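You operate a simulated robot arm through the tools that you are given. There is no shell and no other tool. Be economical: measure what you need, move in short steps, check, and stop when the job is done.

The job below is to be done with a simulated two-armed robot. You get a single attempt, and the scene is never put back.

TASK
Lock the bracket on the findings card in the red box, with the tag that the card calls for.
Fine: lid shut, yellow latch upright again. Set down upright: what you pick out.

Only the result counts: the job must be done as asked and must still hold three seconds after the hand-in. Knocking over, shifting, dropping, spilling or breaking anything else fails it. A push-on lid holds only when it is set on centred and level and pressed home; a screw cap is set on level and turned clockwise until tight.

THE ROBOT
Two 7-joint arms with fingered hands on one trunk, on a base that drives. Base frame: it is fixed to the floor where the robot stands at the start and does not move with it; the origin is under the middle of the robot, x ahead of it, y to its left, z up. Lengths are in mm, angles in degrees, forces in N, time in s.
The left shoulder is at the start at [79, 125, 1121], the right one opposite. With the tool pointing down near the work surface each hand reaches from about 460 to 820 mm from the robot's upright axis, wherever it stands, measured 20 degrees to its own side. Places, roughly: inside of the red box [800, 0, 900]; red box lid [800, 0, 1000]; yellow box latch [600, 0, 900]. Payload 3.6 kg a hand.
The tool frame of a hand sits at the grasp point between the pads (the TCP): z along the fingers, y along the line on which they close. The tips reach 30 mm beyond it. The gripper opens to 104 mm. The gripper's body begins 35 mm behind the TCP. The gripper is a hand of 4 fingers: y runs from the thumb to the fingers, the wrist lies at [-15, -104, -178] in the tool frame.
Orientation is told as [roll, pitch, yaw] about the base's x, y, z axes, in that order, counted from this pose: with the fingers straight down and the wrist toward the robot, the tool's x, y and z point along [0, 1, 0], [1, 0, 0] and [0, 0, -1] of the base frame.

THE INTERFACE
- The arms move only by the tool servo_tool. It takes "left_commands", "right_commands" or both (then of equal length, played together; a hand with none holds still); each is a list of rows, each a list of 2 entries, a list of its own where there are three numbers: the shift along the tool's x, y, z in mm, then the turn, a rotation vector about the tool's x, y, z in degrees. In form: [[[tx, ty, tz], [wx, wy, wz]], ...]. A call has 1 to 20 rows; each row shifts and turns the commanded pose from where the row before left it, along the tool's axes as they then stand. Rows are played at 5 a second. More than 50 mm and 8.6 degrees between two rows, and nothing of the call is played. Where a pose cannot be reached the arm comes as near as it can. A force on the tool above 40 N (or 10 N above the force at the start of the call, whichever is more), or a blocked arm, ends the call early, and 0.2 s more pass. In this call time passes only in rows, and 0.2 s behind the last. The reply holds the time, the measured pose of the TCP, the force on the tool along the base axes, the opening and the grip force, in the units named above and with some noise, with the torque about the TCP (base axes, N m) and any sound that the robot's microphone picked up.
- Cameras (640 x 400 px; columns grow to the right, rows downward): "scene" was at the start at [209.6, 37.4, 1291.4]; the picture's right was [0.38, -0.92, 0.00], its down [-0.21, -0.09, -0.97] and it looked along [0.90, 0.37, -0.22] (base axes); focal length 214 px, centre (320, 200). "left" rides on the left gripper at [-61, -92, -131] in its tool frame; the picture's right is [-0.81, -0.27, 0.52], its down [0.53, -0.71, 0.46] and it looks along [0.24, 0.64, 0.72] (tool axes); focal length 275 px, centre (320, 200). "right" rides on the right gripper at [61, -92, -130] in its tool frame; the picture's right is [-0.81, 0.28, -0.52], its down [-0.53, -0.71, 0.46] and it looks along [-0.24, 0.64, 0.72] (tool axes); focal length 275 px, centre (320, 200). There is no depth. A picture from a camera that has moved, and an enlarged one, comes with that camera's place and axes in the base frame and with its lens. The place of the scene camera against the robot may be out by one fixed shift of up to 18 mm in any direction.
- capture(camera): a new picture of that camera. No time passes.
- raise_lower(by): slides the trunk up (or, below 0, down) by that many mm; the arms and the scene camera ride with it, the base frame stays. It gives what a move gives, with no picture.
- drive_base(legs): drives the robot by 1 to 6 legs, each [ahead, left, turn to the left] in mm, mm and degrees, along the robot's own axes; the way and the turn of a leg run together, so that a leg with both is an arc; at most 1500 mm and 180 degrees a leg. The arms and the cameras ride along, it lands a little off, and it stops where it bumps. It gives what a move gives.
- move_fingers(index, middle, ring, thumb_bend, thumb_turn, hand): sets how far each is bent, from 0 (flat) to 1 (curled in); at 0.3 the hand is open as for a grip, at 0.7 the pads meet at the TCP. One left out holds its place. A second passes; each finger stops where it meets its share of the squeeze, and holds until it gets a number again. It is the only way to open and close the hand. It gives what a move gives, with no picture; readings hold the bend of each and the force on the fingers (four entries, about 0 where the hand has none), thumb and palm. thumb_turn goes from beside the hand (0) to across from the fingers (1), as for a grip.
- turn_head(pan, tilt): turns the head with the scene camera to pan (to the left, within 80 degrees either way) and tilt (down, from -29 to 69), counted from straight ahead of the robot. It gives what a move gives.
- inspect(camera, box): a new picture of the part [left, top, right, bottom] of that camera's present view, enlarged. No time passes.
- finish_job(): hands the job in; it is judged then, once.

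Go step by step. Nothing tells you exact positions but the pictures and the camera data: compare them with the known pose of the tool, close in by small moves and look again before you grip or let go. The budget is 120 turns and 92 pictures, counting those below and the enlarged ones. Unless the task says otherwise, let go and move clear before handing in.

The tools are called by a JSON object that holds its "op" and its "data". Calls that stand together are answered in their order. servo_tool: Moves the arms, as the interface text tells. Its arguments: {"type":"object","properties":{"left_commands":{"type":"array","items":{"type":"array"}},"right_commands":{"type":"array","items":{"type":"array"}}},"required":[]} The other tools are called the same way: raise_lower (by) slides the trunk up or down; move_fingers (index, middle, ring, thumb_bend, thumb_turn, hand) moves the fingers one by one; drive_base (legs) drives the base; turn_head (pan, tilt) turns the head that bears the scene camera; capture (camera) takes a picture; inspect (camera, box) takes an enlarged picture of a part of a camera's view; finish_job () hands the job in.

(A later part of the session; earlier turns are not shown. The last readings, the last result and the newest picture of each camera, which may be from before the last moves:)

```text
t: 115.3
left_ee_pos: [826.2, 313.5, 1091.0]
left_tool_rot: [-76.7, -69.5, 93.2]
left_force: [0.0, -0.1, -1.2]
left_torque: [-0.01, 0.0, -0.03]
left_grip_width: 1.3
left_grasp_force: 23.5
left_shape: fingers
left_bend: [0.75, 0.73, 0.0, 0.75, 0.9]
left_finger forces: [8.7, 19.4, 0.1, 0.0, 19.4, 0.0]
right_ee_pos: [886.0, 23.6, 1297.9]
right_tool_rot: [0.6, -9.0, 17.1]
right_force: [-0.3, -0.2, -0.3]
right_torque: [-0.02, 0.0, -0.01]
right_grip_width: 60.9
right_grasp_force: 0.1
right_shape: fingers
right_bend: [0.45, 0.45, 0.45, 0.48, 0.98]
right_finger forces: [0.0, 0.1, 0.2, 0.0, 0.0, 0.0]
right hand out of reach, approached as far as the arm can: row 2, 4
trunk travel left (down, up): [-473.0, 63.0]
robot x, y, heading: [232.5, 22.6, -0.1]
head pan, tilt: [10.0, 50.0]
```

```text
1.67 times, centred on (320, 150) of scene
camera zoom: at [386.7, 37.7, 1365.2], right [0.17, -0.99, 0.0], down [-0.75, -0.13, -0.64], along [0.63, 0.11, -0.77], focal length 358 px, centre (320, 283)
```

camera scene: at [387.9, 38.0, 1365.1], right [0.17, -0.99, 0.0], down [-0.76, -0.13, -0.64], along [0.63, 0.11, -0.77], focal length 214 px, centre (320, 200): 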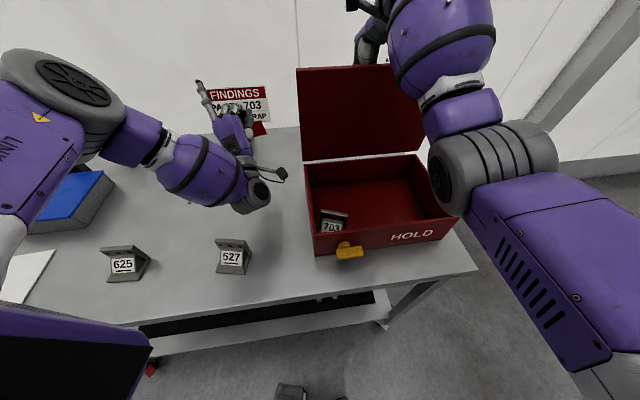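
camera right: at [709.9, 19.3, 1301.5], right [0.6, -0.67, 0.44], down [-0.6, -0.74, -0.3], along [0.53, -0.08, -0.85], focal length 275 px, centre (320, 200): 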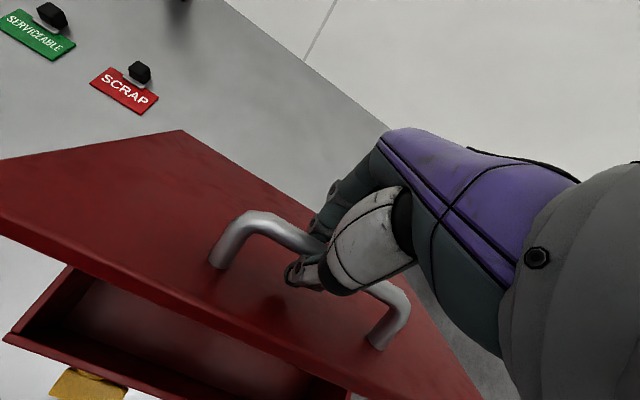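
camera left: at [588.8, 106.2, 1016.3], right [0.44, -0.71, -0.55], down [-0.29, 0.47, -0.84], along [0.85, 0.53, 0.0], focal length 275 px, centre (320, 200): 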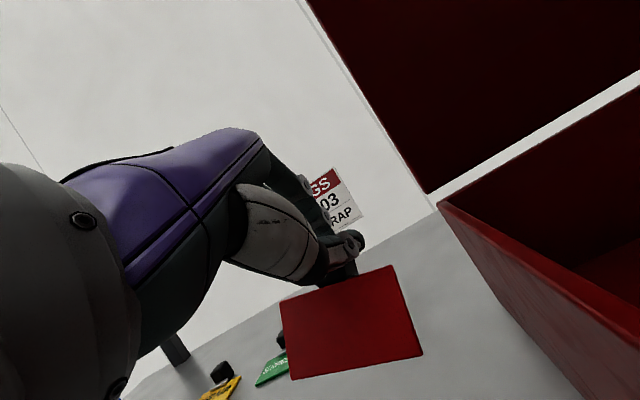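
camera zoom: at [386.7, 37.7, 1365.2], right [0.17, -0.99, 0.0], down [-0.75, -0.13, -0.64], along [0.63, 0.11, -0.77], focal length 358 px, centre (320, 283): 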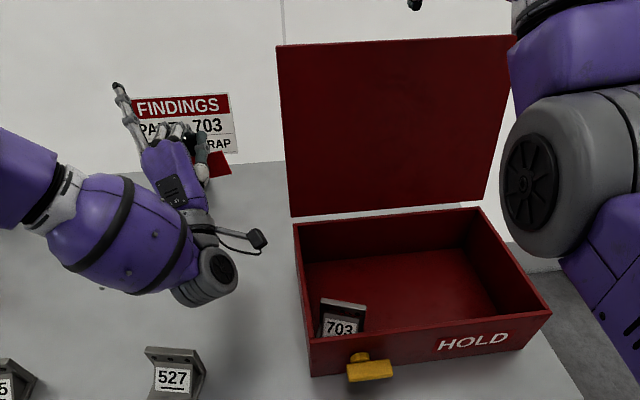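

The lid now stands open on its own stop, so both arms and the base are free. The tag still hangs past vertical in the left hand; if I set it down at the table's front edge, the wrist can hang in front of the table and the tag will tip toward the robot with the text up. First I draw the right hand back.

{"op": "servo_tool", "data": {"right_commands": [[[0, -40, 0], [0, 0, 0]], [[0, -42, -6], [0, 0, 0]], [[0, -42, -6], [0, 0, 0]], [[0, -42, -6], [0, 0, 0]], [[0, -42, -6], [0, 0, 0]], [[0, -42, -6], [0, 0, 0]]]}}

{"op": "drive_base", "data": {"legs": [[-295, -152, 0]]}}

{"op": "raise_lower", "data": {"by": -125}}

```text
t: 116.7
left_ee_pos: [825.4, 314.4, 1091.2]
left_tool_rot: [-76.7, -69.5, 93.4]
left_force: [-0.1, 1.1, -0.4]
left_torque: [-0.02, -0.01, -0.04]
left_grip_width: 0.8
left_grasp_force: 24.1
left_shape: fingers
left_bend: [0.75, 0.74, 0.0, 0.75, 0.9]
left_finger forces: [8.7, 19.4, 0.0, 0.1, 19.4, 0.0]
right_ee_pos: [644.0, -50.9, 1287.5]
right_tool_rot: [0.6, -9.2, 17.1]
right_force: [0.3, 1.0, -0.3]
right_torque: [-0.04, -0.04, 0.03]
right_grip_width: 61.1
right_grasp_force: 0.0
right_shape: fingers
right_bend: [0.45, 0.45, 0.45, 0.48, 0.98]
right_finger forces: [0.1, 0.0, 0.0, 0.0, 0.1, 0.1]
trunk travel left (down, up): [-473.0, 63.0]
robot x, y, heading: [229.6, 23.2, -0.3]
head pan, tilt: [10.0, 50.0]
```

```text
t: 118.8
left_ee_pos: [532.8, 168.6, 1089.5]
left_tool_rot: [-76.6, -69.5, 93.7]
left_force: [-0.3, 0.1, -0.8]
left_torque: [0.02, 0.02, 0.0]
left_grip_width: 1.2
left_grasp_force: 24.1
left_shape: fingers
left_bend: [0.75, 0.74, 0.0, 0.75, 0.9]
left_finger forces: [8.6, 19.5, 0.0, 0.0, 19.5, 0.0]
right_ee_pos: [354.4, -196.8, 1288.7]
right_tool_rot: [0.5, -9.1, 17.6]
right_force: [-0.6, 0.4, 0.4]
right_torque: [0.04, 0.04, 0.01]
right_grip_width: 60.9
right_grasp_force: 0.0
right_shape: fingers
right_bend: [0.45, 0.45, 0.45, 0.48, 0.98]
right_finger forces: [0.0, 0.0, 0.1, 0.0, 0.0, 0.0]
trunk travel left (down, up): [-473.0, 63.0]
robot x, y, heading: [-59.4, -128.4, 0.1]
head pan, tilt: [10.0, 50.0]
```

```text
t: 120.4
left_ee_pos: [533.6, 169.8, 965.2]
left_tool_rot: [-76.7, -69.6, 93.8]
left_force: [0.0, 0.0, -0.4]
left_torque: [0.0, 0.0, 0.0]
left_grip_width: 1.3
left_grasp_force: 23.4
left_shape: fingers
left_bend: [0.75, 0.74, 0.0, 0.75, 0.9]
left_finger forces: [8.4, 19.4, 0.0, 0.0, 19.6, 0.1]
right_ee_pos: [354.7, -195.6, 1163.3]
right_tool_rot: [0.7, -9.2, 17.6]
right_force: [0.1, -0.2, -0.5]
right_torque: [-0.03, -0.04, 0.01]
right_grip_width: 60.9
right_grasp_force: 0.1
right_shape: fingers
right_bend: [0.45, 0.45, 0.45, 0.48, 0.98]
right_finger forces: [0.0, 0.0, 0.1, 0.0, 0.0, 0.0]
trunk travel left (down, up): [-348.0, 188.0]
robot x, y, heading: [-56.6, -129.9, 0.4]
head pan, tilt: [10.0, 50.0]
```

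The tag is now above the table's front edge. To have it lean further past vertical I will raise the hand relative to the shoulder and pitch about 14° more.

{"op": "servo_tool", "data": {"left_commands": [[[-10.2, 28.1, -2.6], [0, 0, 0]], [[-10.2, 28.1, -2.6], [0, 0, 0]], [[-10.2, 28.1, -2.6], [0, 0, 0]], [[0, 0, 0], [-6.6, -2.4, 0]], [[0, 0, 0], [-6.6, -2.4, 0]]]}}

```text
t: 121.6
left_ee_pos: [533.3, 170.9, 1054.7]
left_tool_rot: [-115.9, -67.9, 130.7]
left_force: [-0.4, 0.0, -0.8]
left_torque: [0.01, 0.01, 0.03]
left_grip_width: 0.9
left_grasp_force: 23.7
left_shape: fingers
left_bend: [0.75, 0.74, 0.0, 0.75, 0.9]
left_finger forces: [8.3, 19.5, 0.1, 0.0, 19.7, 0.1]
right_ee_pos: [355.5, -196.5, 1163.3]
right_tool_rot: [0.6, -9.1, 17.7]
right_force: [0.4, 0.8, -0.1]
right_torque: [0.0, 0.0, 0.02]
right_grip_width: 61.0
right_grasp_force: 0.0
right_shape: fingers
right_bend: [0.45, 0.45, 0.45, 0.48, 0.98]
right_finger forces: [0.0, 0.0, 0.0, 0.0, 0.0, 0.0]
trunk travel left (down, up): [-348.0, 188.0]
robot x, y, heading: [-59.5, -127.1, 0.2]
head pan, tilt: [10.0, 50.0]
```

The hand now points slightly upward, so the tag leans 25–40° past vertical. I will lower the trunk in steps until near or touching the table.

{"op": "raise_lower", "data": {"by": -95}}

{"op": "raise_lower", "data": {"by": -14}}

```text
t: 122.9
left_ee_pos: [532.3, 169.2, 961.1]
left_tool_rot: [-116.0, -68.0, 130.6]
left_force: [-0.6, 0.7, -0.9]
left_torque: [0.02, 0.01, -0.02]
left_grip_width: 0.9
left_grasp_force: 23.8
left_shape: fingers
left_bend: [0.75, 0.74, 0.0, 0.75, 0.9]
left_finger forces: [8.3, 19.6, 0.1, 0.0, 19.6, 0.0]
right_ee_pos: [354.4, -196.8, 1068.3]
right_tool_rot: [0.7, -9.1, 17.6]
right_force: [0.8, -1.9, -0.3]
right_torque: [0.23, 0.15, 0.19]
right_grip_width: 60.6
right_grasp_force: 0.0
right_shape: fingers
right_bend: [0.45, 0.45, 0.45, 0.48, 0.98]
right_finger forces: [0.0, 0.0, 0.0, 0.0, 0.0, 0.0]
trunk travel left (down, up): [-253.0, 283.0]
robot x, y, heading: [-60.1, -126.2, 0.3]
head pan, tilt: [10.0, 50.0]
```

```text
t: 123.5
left_ee_pos: [532.5, 169.6, 946.3]
left_tool_rot: [-116.0, -68.0, 130.5]
left_force: [-1.5, 0.6, 0.5]
left_torque: [0.0, 0.02, 0.01]
left_grip_width: 0.7
left_grasp_force: 24.0
left_shape: fingers
left_bend: [0.75, 0.74, 0.0, 0.75, 0.9]
left_finger forces: [8.3, 19.6, 0.0, 0.0, 19.6, 0.0]
right_ee_pos: [353.4, -197.0, 1054.7]
right_tool_rot: [0.6, -9.2, 17.6]
right_force: [3.4, -4.9, -0.8]
right_torque: [0.56, 0.37, 0.49]
right_grip_width: 61.0
right_grasp_force: 0.0
right_shape: fingers
right_bend: [0.45, 0.45, 0.45, 0.48, 0.98]
right_finger forces: [0.1, 0.0, 0.1, 0.0, 0.1, 0.0]
trunk travel left (down, up): [-239.0, 297.0]
robot x, y, heading: [-56.2, -126.2, 0.2]
head pan, tilt: [10.0, 50.0]
```

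The right arm has begun to press on something, probably the robot's own body. I will lift and move the right hand outward, then lower a little more.

{"op": "servo_tool", "data": {"right_commands": [[[-20, 15, -30], [0, 0, 0]], [[-20, 15, -30], [0, 0, 0]], [[-20, 15, -30], [0, 0, 0]]]}}

{"op": "raise_lower", "data": {"by": -8}}

```text
t: 124.3
left_ee_pos: [532.8, 170.0, 947.2]
left_tool_rot: [-115.7, -68.0, 130.5]
left_force: [-0.9, -1.2, -0.6]
left_torque: [-0.01, 0.0, 0.01]
left_grip_width: 1.0
left_grasp_force: 23.3
left_shape: fingers
left_bend: [0.75, 0.74, 0.0, 0.75, 0.9]
left_finger forces: [8.4, 19.6, 0.1, 0.0, 19.6, 0.1]
right_ee_pos: [403.1, -245.5, 1149.5]
right_tool_rot: [0.5, -9.1, 17.8]
right_force: [0.4, -0.6, 0.1]
right_torque: [0.01, -0.01, -0.02]
right_grip_width: 60.7
right_grasp_force: 0.1
right_shape: fingers
right_bend: [0.45, 0.45, 0.45, 0.48, 0.98]
right_finger forces: [0.0, 0.1, 0.0, 0.1, 0.0, 0.1]
trunk travel left (down, up): [-239.0, 297.0]
robot x, y, heading: [-56.8, -124.2, 0.1]
head pan, tilt: [10.0, 50.0]
```

```text
t: 124.8
left_ee_pos: [531.9, 169.8, 937.7]
left_tool_rot: [-115.9, -68.1, 130.5]
left_force: [0.4, 1.1, -0.3]
left_torque: [0.0, 0.02, 0.01]
left_grip_width: 0.7
left_grasp_force: 24.5
left_shape: fingers
left_bend: [0.75, 0.74, 0.0, 0.75, 0.9]
left_finger forces: [8.3, 19.5, 0.0, 0.0, 19.5, 0.0]
right_ee_pos: [402.1, -244.8, 1142.2]
right_tool_rot: [0.6, -9.1, 17.6]
right_force: [-0.1, 0.5, 0.1]
right_torque: [-0.03, 0.01, -0.01]
right_grip_width: 60.8
right_grasp_force: 0.0
right_shape: fingers
right_bend: [0.45, 0.45, 0.45, 0.48, 0.98]
right_finger forces: [0.1, 0.1, 0.0, 0.0, 0.0, 0.1]
trunk travel left (down, up): [-231.0, 305.0]
robot x, y, heading: [-57.5, -123.2, 0.4]
head pan, tilt: [10.0, 50.0]
```

No contact yet. I will keep lowering in small steps.

{"op": "raise_lower", "data": {"by": -8}}

{"op": "raise_lower", "data": {"by": -6}}

```text
t: 125.4
left_ee_pos: [531.8, 168.6, 930.1]
left_tool_rot: [-115.9, -68.0, 130.5]
left_force: [-0.5, -0.1, -0.6]
left_torque: [-0.01, 0.02, -0.01]
left_grip_width: 0.7
left_grasp_force: 23.8
left_shape: fingers
left_bend: [0.75, 0.74, 0.0, 0.75, 0.9]
left_finger forces: [8.3, 19.7, 0.1, 0.1, 19.7, 0.0]
right_ee_pos: [402.2, -246.2, 1134.6]
right_tool_rot: [0.6, -9.2, 17.7]
right_force: [0.1, 1.0, -0.2]
right_torque: [0.01, 0.0, 0.0]
right_grip_width: 61.1
right_grasp_force: 0.0
right_shape: fingers
right_bend: [0.45, 0.45, 0.45, 0.48, 0.98]
right_finger forces: [0.0, 0.0, 0.0, 0.0, 0.1, 0.0]
trunk travel left (down, up): [-223.0, 313.0]
robot x, y, heading: [-53.4, -122.0, 0.5]
head pan, tilt: [10.0, 50.0]
```

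```text
t: 126.0
left_ee_pos: [531.5, 169.8, 925.5]
left_tool_rot: [-116.0, -68.1, 130.6]
left_force: [-0.5, 0.3, 2.9]
left_torque: [0.14, -0.09, -0.02]
left_grip_width: 0.6
left_grasp_force: 21.7
left_shape: fingers
left_bend: [0.75, 0.73, 0.0, 0.75, 0.9]
left_finger forces: [10.6, 16.7, 0.1, 0.1, 16.7, 0.0]
right_ee_pos: [401.1, -245.5, 1128.3]
right_tool_rot: [0.6, -9.1, 17.7]
right_force: [0.2, 0.4, 1.0]
right_torque: [0.01, -0.02, 0.03]
right_grip_width: 61.0
right_grasp_force: 0.0
right_shape: fingers
right_bend: [0.45, 0.45, 0.45, 0.48, 0.98]
right_finger forces: [0.0, 0.1, 0.1, 0.0, 0.1, 0.0]
trunk travel left (down, up): [-217.0, 319.0]
robot x, y, heading: [-56.9, -124.9, 0.2]
head pan, tilt: [10.0, 50.0]
```

The tag's lower edge now touches the table. I will open the fingers and thumb, then draw the hand straight back toward the robot so the tag lies down text up.

{"op": "move_fingers", "data": {"hand": "left", "index": 0.4, "middle": 0.4, "ring": 0.2, "thumb_bend": 0.5}}

{"op": "servo_tool", "data": {"left_commands": [[[0, 0, -10], [0, 0, 0]], [[0, 0, -15], [0, 0, 0]], [[0, 0, -20], [0, 0, 0]], [[0, 0, -25], [0, 0, 0]], [[0, 0, -30], [0, 0, 0]], [[0, 0, -30], [0, 0, 0]]]}}

```text
t: 127.0
left_ee_pos: [532.1, 168.8, 923.9]
left_tool_rot: [-115.8, -67.9, 130.5]
left_force: [0.4, 0.6, 0.2]
left_torque: [0.01, -0.01, 0.01]
left_grip_width: 64.7
left_grasp_force: 0.0
left_shape: fingers
left_bend: [0.4, 0.4, 0.2, 0.5, 0.97]
left_finger forces: [0.0, 0.1, 0.0, 0.0, 0.0, 0.0]
right_ee_pos: [401.3, -245.5, 1127.7]
right_tool_rot: [0.6, -9.0, 17.6]
right_force: [-0.1, 0.3, -0.1]
right_torque: [-0.02, 0.02, 0.04]
right_grip_width: 60.8
right_grasp_force: 0.1
right_shape: fingers
right_bend: [0.45, 0.45, 0.45, 0.48, 0.98]
right_finger forces: [0.0, 0.0, 0.0, 0.0, 0.1, 0.0]
trunk travel left (down, up): [-217.0, 319.0]
robot x, y, heading: [-59.0, -127.0, 0.3]
head pan, tilt: [10.0, 50.0]
```

```text
t: 128.4
left_ee_pos: [437.8, 166.7, 947.3]
left_tool_rot: [-115.8, -68.2, 130.3]
left_force: [0.1, 0.2, -0.1]
left_torque: [-0.01, 0.01, 0.0]
left_grip_width: 64.6
left_grasp_force: 0.2
left_shape: fingers
left_bend: [0.4, 0.4, 0.2, 0.5, 0.97]
left_finger forces: [0.0, 0.0, 0.1, 0.1, 0.0, 0.0]
left hand out of reach, approached as far as the arm can: row 4, 5, 6
right_ee_pos: [401.7, -245.8, 1128.1]
right_tool_rot: [0.6, -9.1, 17.5]
right_force: [-1.0, -0.6, -0.4]
right_torque: [0.03, 0.0, -0.01]
right_grip_width: 61.3
right_grasp_force: 0.0
right_shape: fingers
right_bend: [0.45, 0.45, 0.45, 0.48, 0.98]
right_finger forces: [0.0, 0.0, 0.0, 0.1, 0.0, 0.0]
trunk travel left (down, up): [-217.0, 319.0]
robot x, y, heading: [-59.2, -124.6, 0.5]
head pan, tilt: [10.0, 50.0]
```

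The hand came away cleanly. I will raise the trunk, bring the left hand back to its downward pose and then take a look from above.

{"op": "raise_lower", "data": {"by": 217}}

{"op": "servo_tool", "data": {"left_commands": [[[0, 0, 0], [6.6, 2.4, 0]], [[0, 0, 0], [6.6, 2.4, 0]], [[0, 0, 0], [0, 0.6, 6.6]], [[0, 0, 0], [0, 0.6, 6.6]], [[0, 0, 0], [0, 0.5, 6.6]], [[0, 0, 0], [6.1, 0, 0]], [[0, 0, 0], [6.1, 0, 0]], [[0, 0, 0], [6.1, 0, 0]], [[0, 0, 0], [6.1, 0, 0]], [[0, 0, 0], [6.1, 0, 0]], [[0, 0, 0], [6.1, 0, 0]], [[0, 0, 0], [6.1, 0, 0]], [[0, 0, 0], [6.1, 0, 0]], [[0, 0, 0], [6.1, 0, 0]], [[0, 0, 0], [6.1, 0, 0]], [[0, 0, 0], [6.1, 0, 0]], [[0, 0, 0], [6.1, 0, 0]], [[0, 0, 0], [6.1, 0, 0]], [[0, 0, 0], [6.1, 0, 0]]]}}

```text
t: 130.7
left_ee_pos: [428.8, 167.5, 1203.4]
left_tool_rot: [-124.8, -64.7, 138.4]
left_force: [0.4, 0.4, -0.5]
left_torque: [-0.01, 0.03, -0.01]
left_grip_width: 64.6
left_grasp_force: 0.1
left_shape: fingers
left_bend: [0.4, 0.4, 0.2, 0.5, 0.97]
left_finger forces: [0.0, 0.1, 0.0, 0.0, 0.1, 0.0]
right_ee_pos: [401.9, -246.2, 1344.2]
right_tool_rot: [0.6, -9.1, 17.6]
right_force: [0.0, -0.1, -0.1]
right_torque: [0.02, 0.02, 0.02]
right_grip_width: 60.8
right_grasp_force: 0.1
right_shape: fingers
right_bend: [0.45, 0.45, 0.45, 0.48, 0.98]
right_finger forces: [0.0, 0.0, 0.0, 0.1, 0.1, 0.0]
trunk travel left (down, up): [-434.0, 102.0]
robot x, y, heading: [-59.6, -125.9, 0.4]
head pan, tilt: [10.0, 50.0]
```

```text
t: 134.7
left_ee_pos: [439.1, 171.1, 1203.7]
left_tool_rot: [-1.4, -4.2, 17.8]
left_force: [0.3, -0.5, 0.5]
left_torque: [-0.02, 0.01, 0.0]
left_grip_width: 64.5
left_grasp_force: 0.1
left_shape: fingers
left_bend: [0.4, 0.4, 0.2, 0.5, 0.97]
left_finger forces: [0.0, 0.0, 0.0, 0.1, 0.0, 0.0]
left hand out of reach, approached as far as the arm can: row 8, 9
right_ee_pos: [403.2, -245.9, 1344.8]
right_tool_rot: [0.5, -9.1, 17.5]
right_force: [0.2, 1.0, -0.1]
right_torque: [0.0, -0.01, 0.0]
right_grip_width: 61.1
right_grasp_force: 0.0
right_shape: fingers
right_bend: [0.45, 0.45, 0.45, 0.48, 0.98]
right_finger forces: [0.0, 0.0, 0.0, 0.1, 0.0, 0.0]
trunk travel left (down, up): [-434.0, 102.0]
robot x, y, heading: [-59.7, -128.2, -0.1]
head pan, tilt: [10.0, 50.0]
```

The left hand is pointing down again. I will bring it over the tag's expected place and take one picture.

{"op": "servo_tool", "data": {"left_commands": [[[-3.2, 13.2, 39.8], [0, 0, 0]], [[-3.2, 13.2, 39.8], [0, 0, 0]], [[-3.2, 13.2, 39.8], [0, 0, 0]], [[-3.2, 13.2, 39.8], [0, 0, 0]], [[-3.2, 13.2, 39.8], [4.2, 0, 0]]]}}

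{"op": "capture", "data": {"camera": "left"}}

```text
t: 135.9
left_ee_pos: [525.2, 173.9, 1010.2]
left_tool_rot: [-1.3, -0.1, 17.7]
left_force: [0.2, 0.0, -0.4]
left_torque: [0.01, 0.02, 0.0]
left_grip_width: 64.6
left_grasp_force: 0.0
left_shape: fingers
left_bend: [0.4, 0.4, 0.2, 0.5, 0.97]
left_finger forces: [0.0, 0.1, 0.1, 0.1, 0.0, 0.1]
right_ee_pos: [403.7, -245.2, 1345.1]
right_tool_rot: [0.6, -9.2, 17.6]
right_force: [0.6, 0.0, -0.6]
right_torque: [-0.03, 0.02, 0.01]
right_grip_width: 61.1
right_grasp_force: 0.2
right_shape: fingers
right_bend: [0.45, 0.45, 0.45, 0.48, 0.98]
right_finger forces: [0.0, 0.0, 0.0, 0.0, 0.0, 0.0]
trunk travel left (down, up): [-434.0, 102.0]
robot x, y, heading: [-57.0, -124.2, 0.2]
head pan, tilt: [10.0, 50.0]
```

```text
2 pictures are left
camera left: at [455.2, 89.3, 1140.6], right [-0.01, -0.87, -0.5], down [-0.84, 0.28, -0.47], along [0.55, 0.41, -0.73], focal length 275 px, centre (320, 200)
```

left: 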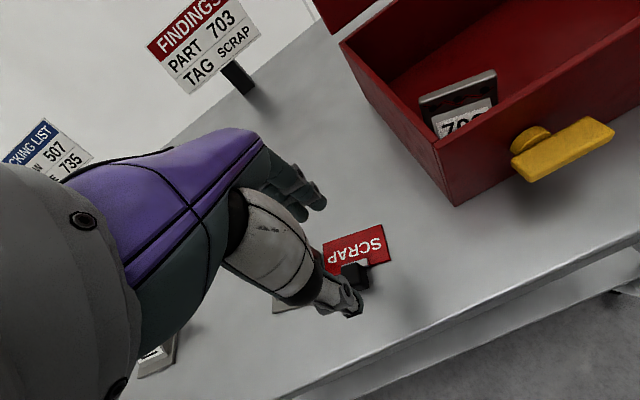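

The SCRAP tag now lies flat with its text up; its knob is near (543, 193, 887), on the robot side. I will turn the hand to match, come down over the knob and grip it firmly.

{"op": "move_fingers", "data": {"hand": "left", "index": 0.5, "middle": 0.5, "ring": 0.0, "thumb_bend": 0.54}}

{"op": "servo_tool", "data": {"left_commands": [[[0, 0, 0], [0, 1.3, 6.3]], [[0, 0, 0], [0, 0, 6.3]], [[17.4, 19.6, 20], [0, 0, 0]], [[0, 0, 30], [0, 0, 0]], [[0, 0, 25], [0, 0, 0]], [[0, 0, 12], [0, 0, 0]], [[0, 0, 8], [0, 0, 0]], [[0, 0, 3], [0, 0, 0]]]}}

{"op": "move_fingers", "data": {"hand": "left", "index": 0.8, "middle": 0.8, "thumb_bend": 0.8}}

```text
t: 136.9
left_ee_pos: [524.6, 175.2, 1009.8]
left_tool_rot: [-1.3, 0.0, 17.8]
left_force: [0.3, 0.0, 0.8]
left_torque: [0.0, 0.02, 0.01]
left_grip_width: 47.5
left_grasp_force: 0.1
left_shape: fingers
left_bend: [0.5, 0.5, 0.0, 0.54, 0.97]
left_finger forces: [0.0, 0.1, 0.0, 0.0, 0.0, 0.0]
right_ee_pos: [402.4, -246.3, 1345.1]
right_tool_rot: [0.6, -9.1, 17.6]
right_force: [-0.1, -0.2, -0.4]
right_torque: [0.0, 0.0, 0.0]
right_grip_width: 61.3
right_grasp_force: 0.0
right_shape: fingers
right_bend: [0.45, 0.45, 0.45, 0.48, 0.98]
right_finger forces: [0.0, 0.0, 0.0, 0.0, 0.0, 0.1]
trunk travel left (down, up): [-434.0, 102.0]
robot x, y, heading: [-59.3, -128.6, -0.0]
head pan, tilt: [10.0, 50.0]
```

```text
t: 138.7
left_ee_pos: [539.8, 194.1, 912.8]
left_tool_rot: [0.0, -0.3, 5.1]
left_force: [0.5, 0.1, -0.2]
left_torque: [0.02, 0.02, -0.04]
left_grip_width: 47.3
left_grasp_force: 0.1
left_shape: fingers
left_bend: [0.5, 0.5, 0.0, 0.54, 0.97]
left_finger forces: [0.0, 0.0, 0.0, 0.1, 0.1, 0.0]
right_ee_pos: [402.0, -245.9, 1344.9]
right_tool_rot: [0.6, -9.1, 17.7]
right_force: [0.7, -0.1, -0.1]
right_torque: [0.01, 0.0, -0.01]
right_grip_width: 61.1
right_grasp_force: 0.1
right_shape: fingers
right_bend: [0.45, 0.45, 0.45, 0.48, 0.98]
right_finger forces: [0.1, 0.0, 0.0, 0.0, 0.0, 0.1]
trunk travel left (down, up): [-434.0, 102.0]
robot x, y, heading: [-57.9, -124.0, 0.4]
head pan, tilt: [10.0, 50.0]
```

```text
t: 139.7
left_ee_pos: [540.0, 194.7, 912.2]
left_tool_rot: [0.0, -0.2, 5.1]
left_force: [-0.2, 0.0, -0.1]
left_torque: [0.03, 0.01, 0.0]
left_grip_width: 0.0
left_grasp_force: 0.0
left_shape: fingers
left_bend: [0.79, 0.8, 0.0, 0.78, 0.92]
left_finger forces: [0.0, 0.0, 0.0, 0.0, 0.1, 0.0]
right_ee_pos: [401.9, -245.9, 1344.1]
right_tool_rot: [0.5, -9.1, 17.5]
right_force: [-0.3, 0.8, 0.7]
right_torque: [-0.04, -0.01, -0.01]
right_grip_width: 61.0
right_grasp_force: 0.0
right_shape: fingers
right_bend: [0.45, 0.45, 0.45, 0.48, 0.98]
right_finger forces: [0.0, 0.0, 0.1, 0.0, 0.0, 0.0]
trunk travel left (down, up): [-434.0, 102.0]
robot x, y, heading: [-58.9, -128.3, 0.1]
head pan, tilt: [10.0, 50.0]
```

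The fingers met nothing, so they probably closed over the knob's top. I will open, rise, step aside for a clear view and take one picture.

{"op": "move_fingers", "data": {"hand": "left", "index": 0.5, "middle": 0.5, "thumb_bend": 0.54}}

{"op": "servo_tool", "data": {"left_commands": [[[0, 0, -25], [0, 0, 0]], [[0, 0, -30], [0, 0, 0]], [[0, 0, -30], [0, 0, 0]], [[8.6, -29, 0], [0, 0, 0]]]}}

{"op": "inspect", "data": {"camera": "left", "box": [280, 170, 460, 305]}}

```text
t: 140.7
left_ee_pos: [540.1, 194.0, 912.8]
left_tool_rot: [0.0, -0.4, 5.1]
left_force: [-0.1, 0.1, -0.6]
left_torque: [0.0, -0.04, -0.01]
left_grip_width: 46.4
left_grasp_force: 0.1
left_shape: fingers
left_bend: [0.5, 0.5, 0.0, 0.54, 0.97]
left_finger forces: [0.0, 0.1, 0.1, 0.1, 0.1, 0.0]
right_ee_pos: [402.3, -245.3, 1346.0]
right_tool_rot: [0.5, -9.2, 17.7]
right_force: [-0.1, -0.9, -0.2]
right_torque: [-0.02, 0.02, -0.03]
right_grip_width: 61.0
right_grasp_force: 0.1
right_shape: fingers
right_bend: [0.45, 0.45, 0.45, 0.48, 0.98]
right_finger forces: [0.0, 0.1, 0.0, 0.1, 0.0, 0.1]
trunk travel left (down, up): [-434.0, 102.0]
robot x, y, heading: [-60.6, -124.7, 0.2]
head pan, tilt: [10.0, 50.0]
```

```text
t: 141.7
left_ee_pos: [510.2, 202.6, 998.3]
left_tool_rot: [-0.2, -0.2, 5.1]
left_force: [0.6, -0.1, 0.1]
left_torque: [0.0, -0.04, 0.01]
left_grip_width: 46.6
left_grasp_force: 0.0
left_shape: fingers
left_bend: [0.5, 0.5, 0.0, 0.54, 0.97]
left_finger forces: [0.0, 0.0, 0.0, 0.0, 0.0, 0.0]
right_ee_pos: [399.9, -244.7, 1345.3]
right_tool_rot: [0.6, -9.1, 17.6]
right_force: [-0.2, 0.7, -0.2]
right_torque: [-0.03, -0.01, 0.01]
right_grip_width: 61.0
right_grasp_force: 0.0
right_shape: fingers
right_bend: [0.45, 0.45, 0.45, 0.48, 0.98]
right_finger forces: [0.0, 0.1, 0.1, 0.0, 0.0, 0.0]
trunk travel left (down, up): [-434.0, 102.0]
robot x, y, heading: [-55.9, -124.3, 0.2]
head pan, tilt: [10.0, 50.0]
```

```text
2.96 times, centred on (370, 238) of left
camera zoom: at [423.3, 131.6, 1128.1], right [-0.2, -0.83, -0.52], down [-0.76, 0.47, -0.46], along [0.62, 0.3, -0.72], focal length 816 px, centre (172, 89)
```

zoom: 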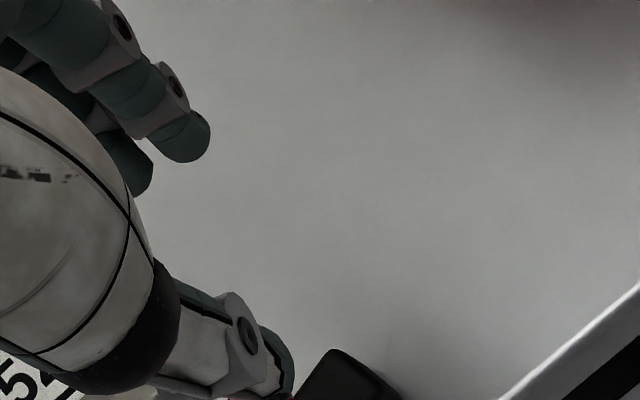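

The tag has moved toward the robot: its knob is now near (494, 203), about 28 mm from the table edge, with the plate to its left. I will come down over it with a wider opening and deeper, nearly to the table, before closing.

{"op": "move_fingers", "data": {"hand": "left", "index": 0.44, "middle": 0.44, "thumb_bend": 0.48}}

{"op": "servo_tool", "data": {"left_commands": [[[1.4, -16, 20], [0, 0, 0]], [[0, 0, 30], [0, 0, 0]], [[0, 0, 20], [0, 0, 0]], [[0, 0, 10], [0, 0, 0]], [[0, 0, 6], [0, 0, 0]], [[0, 0, 4], [0, 0, 0]]]}}

```text
t: 142.7
left_ee_pos: [510.5, 202.3, 998.9]
left_tool_rot: [0.0, -0.2, 5.1]
left_force: [-0.2, 1.0, -0.6]
left_torque: [-0.03, -0.02, -0.03]
left_grip_width: 62.1
left_grasp_force: 0.0
left_shape: fingers
left_bend: [0.44, 0.44, 0.0, 0.48, 0.97]
left_finger forces: [0.1, 0.0, 0.0, 0.1, 0.1, 0.1]
right_ee_pos: [401.4, -246.4, 1346.4]
right_tool_rot: [0.6, -9.1, 17.5]
right_force: [0.7, -0.6, 0.8]
right_torque: [0.01, 0.02, 0.03]
right_grip_width: 61.1
right_grasp_force: 0.1
right_shape: fingers
right_bend: [0.45, 0.45, 0.45, 0.48, 0.98]
right_finger forces: [0.0, 0.1, 0.1, 0.0, 0.0, 0.0]
trunk travel left (down, up): [-434.0, 102.0]
robot x, y, heading: [-55.8, -126.1, 0.2]
head pan, tilt: [10.0, 50.0]
```

```text
t: 144.1
left_ee_pos: [494.6, 201.3, 906.3]
left_tool_rot: [-0.1, -0.1, 5.2]
left_force: [-1.0, -0.5, 0.4]
left_torque: [0.03, 0.0, -0.01]
left_grip_width: 62.1
left_grasp_force: 0.2
left_shape: fingers
left_bend: [0.44, 0.44, 0.0, 0.48, 0.97]
left_finger forces: [0.1, 0.0, 0.0, 0.0, 0.0, 0.1]
right_ee_pos: [402.6, -245.0, 1345.7]
right_tool_rot: [0.5, -9.1, 17.6]
right_force: [0.1, -0.1, 0.6]
right_torque: [-0.01, 0.0, 0.01]
right_grip_width: 60.8
right_grasp_force: 0.0
right_shape: fingers
right_bend: [0.45, 0.45, 0.45, 0.48, 0.98]
right_finger forces: [0.0, 0.0, 0.0, 0.0, 0.0, 0.0]
trunk travel left (down, up): [-434.0, 102.0]
robot x, y, heading: [-57.5, -126.6, 0.2]
head pan, tilt: [10.0, 50.0]
```

No contact on the way down. I will close in two stages and watch the finger forces.

{"op": "move_fingers", "data": {"hand": "left", "index": 0.66, "middle": 0.66, "thumb_bend": 0.66}}

```text
t: 145.1
left_ee_pos: [495.3, 200.1, 906.1]
left_tool_rot: [-0.2, -0.2, 5.0]
left_force: [-0.1, 0.8, 0.4]
left_torque: [-0.02, 0.03, -0.02]
left_grip_width: 13.0
left_grasp_force: 1.3
left_shape: fingers
left_bend: [0.66, 0.65, 0.0, 0.65, 0.97]
left_finger forces: [0.1, 1.4, 0.0, 0.0, 1.5, 0.0]
right_ee_pos: [402.3, -245.4, 1345.4]
right_tool_rot: [0.5, -9.1, 17.6]
right_force: [0.6, 0.1, 1.2]
right_torque: [-0.01, 0.02, -0.02]
right_grip_width: 61.0
right_grasp_force: 0.0
right_shape: fingers
right_bend: [0.45, 0.45, 0.45, 0.48, 0.98]
right_finger forces: [0.1, 0.1, 0.1, 0.0, 0.1, 0.1]
trunk travel left (down, up): [-434.0, 102.0]
robot x, y, heading: [-58.9, -126.8, 0.2]
head pan, tilt: [10.0, 50.0]
```

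Middle finger and thumb now press on something from both sides. I will tighten.

{"op": "move_fingers", "data": {"hand": "left", "index": 0.74, "middle": 0.76, "thumb_bend": 0.76}}

{"op": "servo_tool", "data": {"left_commands": [[[0, 0, -4], [0, 0, 0]], [[0, 0, -8], [0, 0, 0]], [[0, 0, -10], [0, 0, 0]]]}}

```text
t: 146.1
left_ee_pos: [496.2, 201.9, 906.9]
left_tool_rot: [0.0, -0.2, 5.1]
left_force: [0.7, 0.2, 0.3]
left_torque: [0.0, -0.01, 0.02]
left_grip_width: 5.5
left_grasp_force: 14.7
left_shape: fingers
left_bend: [0.73, 0.72, 0.0, 0.68, 0.94]
left_finger forces: [6.8, 10.9, 0.0, 0.0, 11.9, 0.0]
right_ee_pos: [401.7, -245.7, 1345.8]
right_tool_rot: [0.6, -9.1, 17.6]
right_force: [-0.3, -0.3, 0.4]
right_torque: [0.0, -0.04, 0.03]
right_grip_width: 60.8
right_grasp_force: 0.0
right_shape: fingers
right_bend: [0.45, 0.45, 0.45, 0.48, 0.98]
right_finger forces: [0.0, 0.1, 0.0, 0.0, 0.1, 0.1]
trunk travel left (down, up): [-434.0, 102.0]
robot x, y, heading: [-63.4, -125.6, 0.1]
head pan, tilt: [10.0, 50.0]
```

```text
t: 146.9
left_ee_pos: [494.1, 201.3, 928.3]
left_tool_rot: [0.0, -0.2, 5.2]
left_force: [0.5, 0.7, -1.1]
left_torque: [0.03, -0.01, 0.01]
left_grip_width: 5.5
left_grasp_force: 14.4
left_shape: fingers
left_bend: [0.73, 0.72, 0.0, 0.68, 0.94]
left_finger forces: [6.5, 10.7, 0.0, 0.0, 12.0, 0.1]
right_ee_pos: [402.2, -246.7, 1344.5]
right_tool_rot: [0.5, -9.1, 17.7]
right_force: [-0.6, -0.2, 0.2]
right_torque: [0.0, 0.02, 0.01]
right_grip_width: 61.1
right_grasp_force: 0.0
right_shape: fingers
right_bend: [0.45, 0.45, 0.45, 0.48, 0.98]
right_finger forces: [0.1, 0.0, 0.0, 0.0, 0.0, 0.0]
trunk travel left (down, up): [-434.0, 102.0]
robot x, y, heading: [-57.5, -129.9, 0.2]
head pan, tilt: [10.0, 50.0]
```

The tag is held by index, middle and thumb. I will tighten a little, lift it to z ≈ 1070 and let the base carry it over the right half of the box, so the arm needs no awkward turns.

{"op": "move_fingers", "data": {"hand": "left", "index": 0.79, "middle": 0.79, "ring": 0.2, "thumb_bend": 0.79}}

{"op": "servo_tool", "data": {"left_commands": [[[0, 0, -18], [0, 0, 0]], [[0, 0, -20], [0, 0, 0]], [[0, 0, -20], [0, 0, 0]], [[0, 0, -20], [0, 0, 0]], [[0, 0, -20], [0, 0, 0]], [[0, 0, -20], [0, 0, 0]], [[0, 0, -22], [0, 0, 0]]]}}

{"op": "drive_base", "data": {"legs": [[140, -130, 0], [138, -133, 0]]}}

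```text
t: 147.9
left_ee_pos: [494.5, 200.4, 928.9]
left_tool_rot: [0.0, -0.2, 5.1]
left_force: [0.5, 0.3, -0.3]
left_torque: [0.01, -0.02, -0.02]
left_grip_width: 4.8
left_grasp_force: 21.0
left_shape: fingers
left_bend: [0.76, 0.73, 0.2, 0.71, 0.92]
left_finger forces: [10.4, 15.7, 0.1, 0.1, 15.7, 0.1]
right_ee_pos: [402.0, -245.4, 1345.8]
right_tool_rot: [0.7, -9.1, 17.6]
right_force: [0.4, 0.2, -1.0]
right_torque: [-0.03, -0.04, 0.04]
right_grip_width: 61.0
right_grasp_force: 0.0
right_shape: fingers
right_bend: [0.45, 0.45, 0.45, 0.48, 0.98]
right_finger forces: [0.1, 0.0, 0.0, 0.1, 0.0, 0.0]
trunk travel left (down, up): [-434.0, 102.0]
robot x, y, heading: [-58.9, -124.3, 0.3]
head pan, tilt: [10.0, 50.0]
```

```text
t: 149.5
left_ee_pos: [493.5, 203.0, 1070.0]
left_tool_rot: [0.0, 0.0, 5.1]
left_force: [-0.1, 0.0, 0.1]
left_torque: [0.01, 0.01, -0.04]
left_grip_width: 4.6
left_grasp_force: 21.4
left_shape: fingers
left_bend: [0.76, 0.73, 0.2, 0.71, 0.92]
left_finger forces: [10.9, 16.4, 0.1, 0.0, 15.8, 0.1]
right_ee_pos: [402.2, -245.1, 1345.0]
right_tool_rot: [0.5, -9.1, 17.6]
right_force: [-0.1, 0.4, 0.0]
right_torque: [-0.03, 0.0, 0.02]
right_grip_width: 61.0
right_grasp_force: 0.1
right_shape: fingers
right_bend: [0.45, 0.45, 0.45, 0.48, 0.98]
right_finger forces: [0.0, 0.0, 0.0, 0.0, 0.0, 0.0]
trunk travel left (down, up): [-434.0, 102.0]
robot x, y, heading: [-56.1, -126.9, 0.1]
head pan, tilt: [10.0, 50.0]
```

```text
t: 152.7
left_ee_pos: [774.1, -58.5, 1069.5]
left_tool_rot: [0.1, -0.2, 5.1]
left_force: [0.1, -0.3, -0.1]
left_torque: [0.0, -0.03, 0.0]
left_grip_width: 4.6
left_grasp_force: 22.1
left_shape: fingers
left_bend: [0.76, 0.73, 0.2, 0.71, 0.92]
left_finger forces: [10.8, 16.4, 0.1, 0.1, 16.0, 0.1]
right_ee_pos: [684.6, -506.3, 1344.7]
right_tool_rot: [0.6, -9.1, 17.7]
right_force: [0.1, -0.4, 1.1]
right_torque: [0.0, -0.02, -0.01]
right_grip_width: 61.2
right_grasp_force: 0.1
right_shape: fingers
right_bend: [0.45, 0.45, 0.45, 0.48, 0.98]
right_finger forces: [0.0, 0.0, 0.1, 0.0, 0.1, 0.0]
trunk travel left (down, up): [-434.0, 102.0]
robot x, y, heading: [221.0, -386.8, 0.1]
head pan, tilt: [10.0, 50.0]
```

The tag is held and centred over the free right half of the box. I will lower it to just above the floor and then by small steps.

{"op": "servo_tool", "data": {"left_commands": [[[0, 0, 25], [0, 0, 0]], [[0, 0, 25], [0, 0, 0]], [[0, 0, 25], [0, 0, 0]], [[0, 0, 25], [0, 0, 0]], [[0, 0, 20], [0, 0, 0]], [[0, 0, 15], [0, 0, 0]], [[0, 0, 6], [0, 0, 0]]]}}

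{"op": "servo_tool", "data": {"left_commands": [[[0, 0, 3], [0, 0, 0]], [[0, 0, 3], [0, 0, 0]]]}}

```text
t: 154.3
left_ee_pos: [775.0, -58.7, 926.3]
left_tool_rot: [0.0, -0.2, 5.2]
left_force: [1.0, -0.5, 0.0]
left_torque: [0.0, -0.03, -0.01]
left_grip_width: 4.8
left_grasp_force: 21.8
left_shape: fingers
left_bend: [0.76, 0.73, 0.2, 0.71, 0.91]
left_finger forces: [10.8, 16.3, 0.1, 0.0, 16.1, 0.0]
right_ee_pos: [684.9, -506.8, 1344.1]
right_tool_rot: [0.6, -9.2, 17.7]
right_force: [-0.4, 0.3, 0.7]
right_torque: [0.03, 0.03, 0.01]
right_grip_width: 61.0
right_grasp_force: 0.0
right_shape: fingers
right_bend: [0.45, 0.45, 0.45, 0.48, 0.98]
right_finger forces: [0.0, 0.0, 0.1, 0.1, 0.0, 0.0]
trunk travel left (down, up): [-434.0, 102.0]
robot x, y, heading: [222.9, -387.0, 0.4]
head pan, tilt: [10.0, 50.0]
```

```text
t: 154.9
left_ee_pos: [774.3, -59.4, 921.7]
left_tool_rot: [0.1, -0.2, 5.2]
left_force: [1.4, 0.2, -0.1]
left_torque: [-0.03, 0.03, 0.04]
left_grip_width: 4.4
left_grasp_force: 21.7
left_shape: fingers
left_bend: [0.76, 0.73, 0.2, 0.71, 0.91]
left_finger forces: [10.6, 16.2, 0.0, 0.0, 16.1, 0.1]
right_ee_pos: [684.0, -506.2, 1345.0]
right_tool_rot: [0.6, -9.2, 17.7]
right_force: [1.0, -0.3, 0.4]
right_torque: [-0.01, 0.01, 0.02]
right_grip_width: 60.9
right_grasp_force: 0.1
right_shape: fingers
right_bend: [0.45, 0.45, 0.45, 0.48, 0.98]
right_finger forces: [0.0, 0.0, 0.0, 0.1, 0.0, 0.1]
trunk travel left (down, up): [-434.0, 102.0]
robot x, y, heading: [227.5, -386.7, 0.5]
head pan, tilt: [10.0, 50.0]
```

{"op": "servo_tool", "data": {"left_commands": [[[0, 0, 3], [0, 0, 0]], [[0, 0, 3], [0, 0, 0]]]}}

{"op": "servo_tool", "data": {"left_commands": [[[0, 0, 3], [0, 0, 0]]]}}

```text
t: 155.5
left_ee_pos: [776.1, -59.4, 916.4]
left_tool_rot: [0.1, -0.2, 5.2]
left_force: [1.1, -0.1, 1.0]
left_torque: [0.01, 0.08, -0.01]
left_grip_width: 3.9
left_grasp_force: 22.0
left_shape: fingers
left_bend: [0.77, 0.74, 0.2, 0.71, 0.91]
left_finger forces: [10.7, 17.3, 0.1, 0.1, 16.5, 0.0]
right_ee_pos: [683.8, -506.0, 1344.6]
right_tool_rot: [0.6, -9.2, 17.7]
right_force: [1.0, -1.1, -0.9]
right_torque: [-0.01, 0.0, 0.01]
right_grip_width: 61.0
right_grasp_force: 0.1
right_shape: fingers
right_bend: [0.45, 0.45, 0.45, 0.48, 0.98]
right_finger forces: [0.0, 0.0, 0.0, 0.0, 0.0, 0.0]
trunk travel left (down, up): [-434.0, 102.0]
robot x, y, heading: [224.0, -388.4, 0.2]
head pan, tilt: [10.0, 50.0]
```

```text
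t: 155.9
left_ee_pos: [775.2, -58.0, 912.9]
left_tool_rot: [0.0, -0.2, 5.1]
left_force: [0.6, 0.1, 2.4]
left_torque: [0.01, 0.1, 0.03]
left_grip_width: 3.9
left_grasp_force: 22.8
left_shape: fingers
left_bend: [0.77, 0.74, 0.2, 0.72, 0.91]
left_finger forces: [10.7, 18.0, 0.0, 0.0, 16.9, 0.1]
right_ee_pos: [684.3, -507.4, 1344.3]
right_tool_rot: [0.6, -9.2, 17.7]
right_force: [-0.2, -0.3, -0.2]
right_torque: [-0.03, 0.01, 0.0]
right_grip_width: 61.0
right_grasp_force: 0.2
right_shape: fingers
right_bend: [0.45, 0.45, 0.45, 0.48, 0.98]
right_finger forces: [0.0, 0.0, 0.0, 0.1, 0.0, 0.1]
trunk travel left (down, up): [-434.0, 102.0]
robot x, y, heading: [220.3, -387.0, 0.4]
head pan, tilt: [10.0, 50.0]
```

The tag rests on the box floor. I will open the fingers and rise straight up.

{"op": "move_fingers", "data": {"hand": "left", "index": 0.46, "middle": 0.46, "thumb_bend": 0.5}}

{"op": "servo_tool", "data": {"left_commands": [[[0, 0, -15], [0, 0, 0]], [[0, 0, -30], [0, 0, 0]], [[0, 0, -40], [0, 0, 0]], [[0, 0, -40], [0, 0, 0]], [[0, 0, -40], [0, 0, 0]], [[0, -20, -40], [0, 0, 0]], [[0, -30, -40], [0, 0, 0]], [[0, -40, -30], [0, 0, 0]], [[0, -40, -20], [0, 0, 0]]]}}

```text
t: 156.9
left_ee_pos: [775.4, -59.0, 913.3]
left_tool_rot: [-0.1, -0.2, 5.2]
left_force: [-0.1, -0.3, 0.4]
left_torque: [0.0, 0.01, -0.03]
left_grip_width: 57.1
left_grasp_force: 0.1
left_shape: fingers
left_bend: [0.46, 0.46, 0.2, 0.5, 0.97]
left_finger forces: [0.0, 0.0, 0.0, 0.1, 0.0, 0.0]
right_ee_pos: [684.7, -507.0, 1346.5]
right_tool_rot: [0.6, -9.2, 17.7]
right_force: [0.2, -0.1, -0.5]
right_torque: [0.02, 0.0, -0.06]
right_grip_width: 60.9
right_grasp_force: 0.1
right_shape: fingers
right_bend: [0.45, 0.45, 0.45, 0.48, 0.98]
right_finger forces: [0.0, 0.0, 0.0, 0.1, 0.0, 0.1]
trunk travel left (down, up): [-434.0, 102.0]
robot x, y, heading: [224.8, -390.2, 0.0]
head pan, tilt: [10.0, 50.0]
```

```text
t: 158.9
left_ee_pos: [643.5, -69.0, 1209.0]
left_tool_rot: [0.1, -0.2, 5.2]
left_force: [-0.9, -0.8, -1.2]
left_torque: [0.01, -0.03, -0.01]
left_grip_width: 57.0
left_grasp_force: 0.1
left_shape: fingers
left_bend: [0.46, 0.46, 0.2, 0.5, 0.97]
left_finger forces: [0.1, 0.0, 0.0, 0.0, 0.0, 0.1]
right_ee_pos: [682.7, -507.0, 1345.4]
right_tool_rot: [0.7, -9.2, 17.7]
right_force: [-0.7, 0.4, 0.3]
right_torque: [0.0, 0.04, -0.01]
right_grip_width: 61.2
right_grasp_force: 0.2
right_shape: fingers
right_bend: [0.45, 0.45, 0.45, 0.48, 0.98]
right_finger forces: [0.0, 0.0, 0.0, 0.0, 0.0, 0.0]
trunk travel left (down, up): [-434.0, 102.0]
robot x, y, heading: [224.3, -391.5, 0.4]
head pan, tilt: [10.0, 50.0]
```

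The tag is in and the hand is clear. To shut the lid under control, I will straddle its raised edge with the left hand wide open (thumb in front, fingers behind the handle) and draw it toward the robot. First I raise and open the hand, turn it square to the box and drive nearer.

{"op": "move_fingers", "data": {"hand": "left", "index": 0.3, "middle": 0.3, "ring": 0.3, "thumb_bend": 0.3}}

{"op": "servo_tool", "data": {"left_commands": [[[0, 0, -40], [0, 0, -6.3]], [[0, 0, -41], [0, 0, -6.3]]]}}

{"op": "drive_base", "data": {"legs": [[66, 241, 0]]}}

{"op": "servo_tool", "data": {"left_commands": [[[-33.4, 33.8, 0], [0, 0, 0]], [[-33.4, 33.8, 0], [0, 0, 0]], [[-33.4, 33.8, 0], [0, 0, 0]], [[-33.4, 33.8, 0], [0, 0, 0]], [[-33.4, 33.8, 0], [0, 0, 0]], [[-33.4, 33.8, 0], [0, 0, 0]]]}}

```text
t: 159.9
left_ee_pos: [643.9, -70.0, 1208.8]
left_tool_rot: [0.0, -0.2, 5.1]
left_force: [-0.1, -0.8, 0.9]
left_torque: [-0.03, -0.03, -0.03]
left_grip_width: 102.7
left_grasp_force: 0.0
left_shape: fingers
left_bend: [0.3, 0.3, 0.3, 0.3, 0.97]
left_finger forces: [0.0, 0.0, 0.1, 0.0, 0.0, 0.1]
right_ee_pos: [684.2, -507.0, 1345.1]
right_tool_rot: [0.6, -9.2, 17.6]
right_force: [-0.4, 0.0, 0.3]
right_torque: [0.02, 0.02, -0.01]
right_grip_width: 60.5
right_grasp_force: 0.1
right_shape: fingers
right_bend: [0.45, 0.45, 0.45, 0.48, 0.98]
right_finger forces: [0.0, 0.0, 0.0, 0.0, 0.0, 0.0]
trunk travel left (down, up): [-434.0, 102.0]
robot x, y, heading: [223.0, -387.8, 0.2]
head pan, tilt: [10.0, 50.0]
```

```text
t: 160.5
left_ee_pos: [643.9, -70.7, 1287.6]
left_tool_rot: [0.0, -0.2, 18.0]
left_force: [0.1, -0.2, -0.1]
left_torque: [0.0, 0.02, 0.03]
left_grip_width: 103.0
left_grasp_force: 0.1
left_shape: fingers
left_bend: [0.3, 0.3, 0.3, 0.3, 0.97]
left_finger forces: [0.0, 0.0, 0.0, 0.0, 0.0, 0.0]
right_ee_pos: [684.0, -508.8, 1345.6]
right_tool_rot: [0.6, -9.2, 17.8]
right_force: [0.5, -0.1, 0.0]
right_torque: [-0.02, 0.01, 0.04]
right_grip_width: 60.8
right_grasp_force: 0.0
right_shape: fingers
right_bend: [0.45, 0.45, 0.45, 0.48, 0.98]
right_finger forces: [0.1, 0.0, 0.0, 0.0, 0.0, 0.0]
trunk travel left (down, up): [-434.0, 102.0]
robot x, y, heading: [220.4, -389.5, 0.0]
head pan, tilt: [10.0, 50.0]
```

```text
t: 163.2
left_ee_pos: [709.9, 170.0, 1286.8]
left_tool_rot: [-0.3, -0.3, 17.8]
left_force: [-0.7, 0.4, 0.2]
left_torque: [0.02, 0.0, -0.01]
left_grip_width: 102.9
left_grasp_force: 0.0
left_shape: fingers
left_bend: [0.3, 0.3, 0.3, 0.3, 0.97]
left_finger forces: [0.1, 0.0, 0.0, 0.1, 0.0, 0.0]
right_ee_pos: [749.3, -266.1, 1344.6]
right_tool_rot: [0.6, -9.3, 17.7]
right_force: [0.2, -0.9, -0.8]
right_torque: [-0.02, -0.02, -0.02]
right_grip_width: 61.0
right_grasp_force: 0.0
right_shape: fingers
right_bend: [0.45, 0.45, 0.45, 0.48, 0.98]
right_finger forces: [0.1, 0.0, 0.0, 0.0, 0.0, 0.0]
trunk travel left (down, up): [-434.0, 102.0]
robot x, y, heading: [289.0, -148.3, 0.2]
head pan, tilt: [10.0, 50.0]
```

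```text
t: 164.6
left_ee_pos: [906.9, 69.4, 1289.0]
left_tool_rot: [0.0, -0.3, 18.0]
left_force: [-0.9, 0.2, 0.0]
left_torque: [0.01, -0.06, 0.02]
left_grip_width: 103.0
left_grasp_force: 0.0
left_shape: fingers
left_bend: [0.3, 0.3, 0.3, 0.3, 0.98]
left_finger forces: [0.0, 0.0, 0.0, 0.0, 0.0, 0.0]
left hand out of reach, approached as far as the arm can: row 5, 6
right_ee_pos: [746.9, -266.4, 1346.3]
right_tool_rot: [0.6, -9.4, 17.7]
right_force: [-0.1, -0.8, 0.4]
right_torque: [0.0, 0.0, -0.03]
right_grip_width: 60.8
right_grasp_force: 0.0
right_shape: fingers
right_bend: [0.45, 0.45, 0.45, 0.48, 0.98]
right_finger forces: [0.0, 0.0, 0.0, 0.0, 0.1, 0.0]
trunk travel left (down, up): [-434.0, 102.0]
robot x, y, heading: [290.2, -150.9, 0.4]
head pan, tilt: [10.0, 50.0]
```

The arm is about 55 mm short. I will drive that distance and then lower the open hand over the lid's edge.

{"op": "drive_base", "data": {"legs": [[54, -22, 0]]}}

{"op": "servo_tool", "data": {"left_commands": [[[0, 0, 30], [0, 0, 0]], [[0, 0, 30], [0, 0, 0]], [[0, 0, 30], [0, 0, 0]], [[0, 0, 20], [0, 0, 0]], [[0, 0, 15], [0, 0, 0]], [[0, 0, 10], [0, 0, 0]], [[0, 0, 8], [0, 0, 0]]]}}

```text
t: 165.6
left_ee_pos: [950.7, 52.5, 1285.9]
left_tool_rot: [0.1, 0.0, 18.1]
left_force: [0.0, -0.9, -0.1]
left_torque: [0.04, 0.03, -0.03]
left_grip_width: 103.1
left_grasp_force: 0.1
left_shape: fingers
left_bend: [0.3, 0.3, 0.3, 0.3, 0.98]
left_finger forces: [0.0, 0.1, 0.0, 0.1, 0.0, 0.0]
right_ee_pos: [792.4, -284.8, 1343.7]
right_tool_rot: [0.7, -9.1, 17.9]
right_force: [-0.2, -0.7, -0.5]
right_torque: [0.02, 0.04, -0.01]
right_grip_width: 61.0
right_grasp_force: 0.0
right_shape: fingers
right_bend: [0.45, 0.45, 0.45, 0.48, 0.98]
right_finger forces: [0.0, 0.1, 0.0, 0.0, 0.0, 0.0]
trunk travel left (down, up): [-434.0, 102.0]
robot x, y, heading: [328.9, -164.0, 0.5]
head pan, tilt: [10.0, 50.0]
stopped in leg 1: the robot was blocked; the commanded pose is now the measured one
```

```text
t: 167.2
left_ee_pos: [946.4, 53.1, 1145.1]
left_tool_rot: [-0.1, -0.4, 18.2]
left_force: [-5.7, -2.4, 7.0]
left_torque: [-0.01, -0.17, -0.03]
left_grip_width: 103.3
left_grasp_force: 4.0
left_shape: fingers
left_bend: [0.3, 0.3, 0.3, 0.3, 0.97]
left_finger forces: [0.0, 0.0, 0.0, 0.0, 7.1, 0.0]
right_ee_pos: [786.9, -283.6, 1346.8]
right_tool_rot: [0.6, -9.3, 18.1]
right_force: [0.4, 0.2, 0.1]
right_torque: [0.01, 0.0, 0.02]
right_grip_width: 60.9
right_grasp_force: 0.0
right_shape: fingers
right_bend: [0.45, 0.45, 0.45, 0.48, 0.98]
right_finger forces: [0.1, 0.0, 0.0, 0.0, 0.1, 0.1]
trunk travel left (down, up): [-434.0, 102.0]
robot x, y, heading: [328.3, -165.3, 0.6]
head pan, tilt: [10.0, 50.0]
```

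The thumb is in front of the panel as planned. The robot just touched the table with its base, so I will not drive further ahead. I will pitch the hand so the fingers reach deeper behind the handle, then start pulling toward the robot.

{"op": "servo_tool", "data": {"left_commands": [[[0, 0, 0], [6, 0, 0]], [[0, 0, 0], [6, 0, 0]], [[0, -10, 0], [0, 0, 0]], [[0, -10, 0], [0, 0, 0]], [[0, -10, 0], [0, 0, 0]]]}}

```text
t: 167.8
left_ee_pos: [936.8, 48.8, 1143.6]
left_tool_rot: [0.3, 9.7, 17.7]
left_force: [-29.9, -6.0, 4.6]
left_torque: [0.3, -1.88, -0.31]
left_grip_width: 107.5
left_grasp_force: 15.2
left_shape: fingers
left_bend: [0.3, 0.3, 0.3, 0.3, 0.98]
left_finger forces: [0.0, 0.1, 0.1, 0.1, 29.6, 0.0]
right_ee_pos: [781.6, -282.4, 1346.7]
right_tool_rot: [0.7, -9.4, 18.0]
right_force: [-0.1, -0.1, 0.0]
right_torque: [0.01, -0.02, 0.01]
right_grip_width: 61.2
right_grasp_force: 0.1
right_shape: fingers
right_bend: [0.45, 0.45, 0.45, 0.48, 0.98]
right_finger forces: [0.0, 0.0, 0.0, 0.0, 0.1, 0.0]
trunk travel left (down, up): [-434.0, 102.0]
robot x, y, heading: [325.5, -164.8, 0.6]
head pan, tilt: [10.0, 50.0]
stopped in row 2 (left hand): the force on the tool passed its limit at 45 N (the readings are from after the stop); the commanded pose is now the measured one
```

The thumb pressed the panel during the pitch. Now I will pull straight toward the robot so the fingers engage the handle.

{"op": "servo_tool", "data": {"left_commands": [[[0, -9.85, 1.7], [0, 0, 0]], [[0, -9.85, 1.7], [0, 0, 0]], [[0, -9.85, 1.7], [0, 0, 0]], [[0, -9.85, 1.7], [0, 0, 0]], [[0, -9.85, 1.7], [0, 0, 0]], [[0, -9.85, 1.7], [0, 0, 0]]]}}

```text
t: 169.0
left_ee_pos: [902.2, 38.8, 1149.4]
left_tool_rot: [-0.3, 8.3, 18.0]
left_force: [6.5, 4.6, 13.4]
left_torque: [0.06, -0.58, 0.09]
left_grip_width: 113.0
left_grasp_force: 14.9
left_shape: fingers
left_bend: [0.25, 0.3, 0.3, 0.3, 0.98]
left_finger forces: [19.5, 0.1, 0.0, 0.0, 10.9, 0.0]
right_ee_pos: [789.4, -283.0, 1344.2]
right_tool_rot: [0.6, -9.1, 17.9]
right_force: [-0.4, -0.2, -0.2]
right_torque: [0.02, 0.04, 0.02]
right_grip_width: 61.0
right_grasp_force: 0.1
right_shape: fingers
right_bend: [0.45, 0.45, 0.45, 0.48, 0.98]
right_finger forces: [0.0, 0.1, 0.1, 0.0, 0.1, 0.0]
trunk travel left (down, up): [-434.0, 102.0]
robot x, y, heading: [327.4, -165.9, 0.5]
head pan, tilt: [10.0, 50.0]
stopped in row 6 (left hand): the force on the tool passed its limit at 42 N (the readings are from after the stop); the commanded pose is now the measured one
```

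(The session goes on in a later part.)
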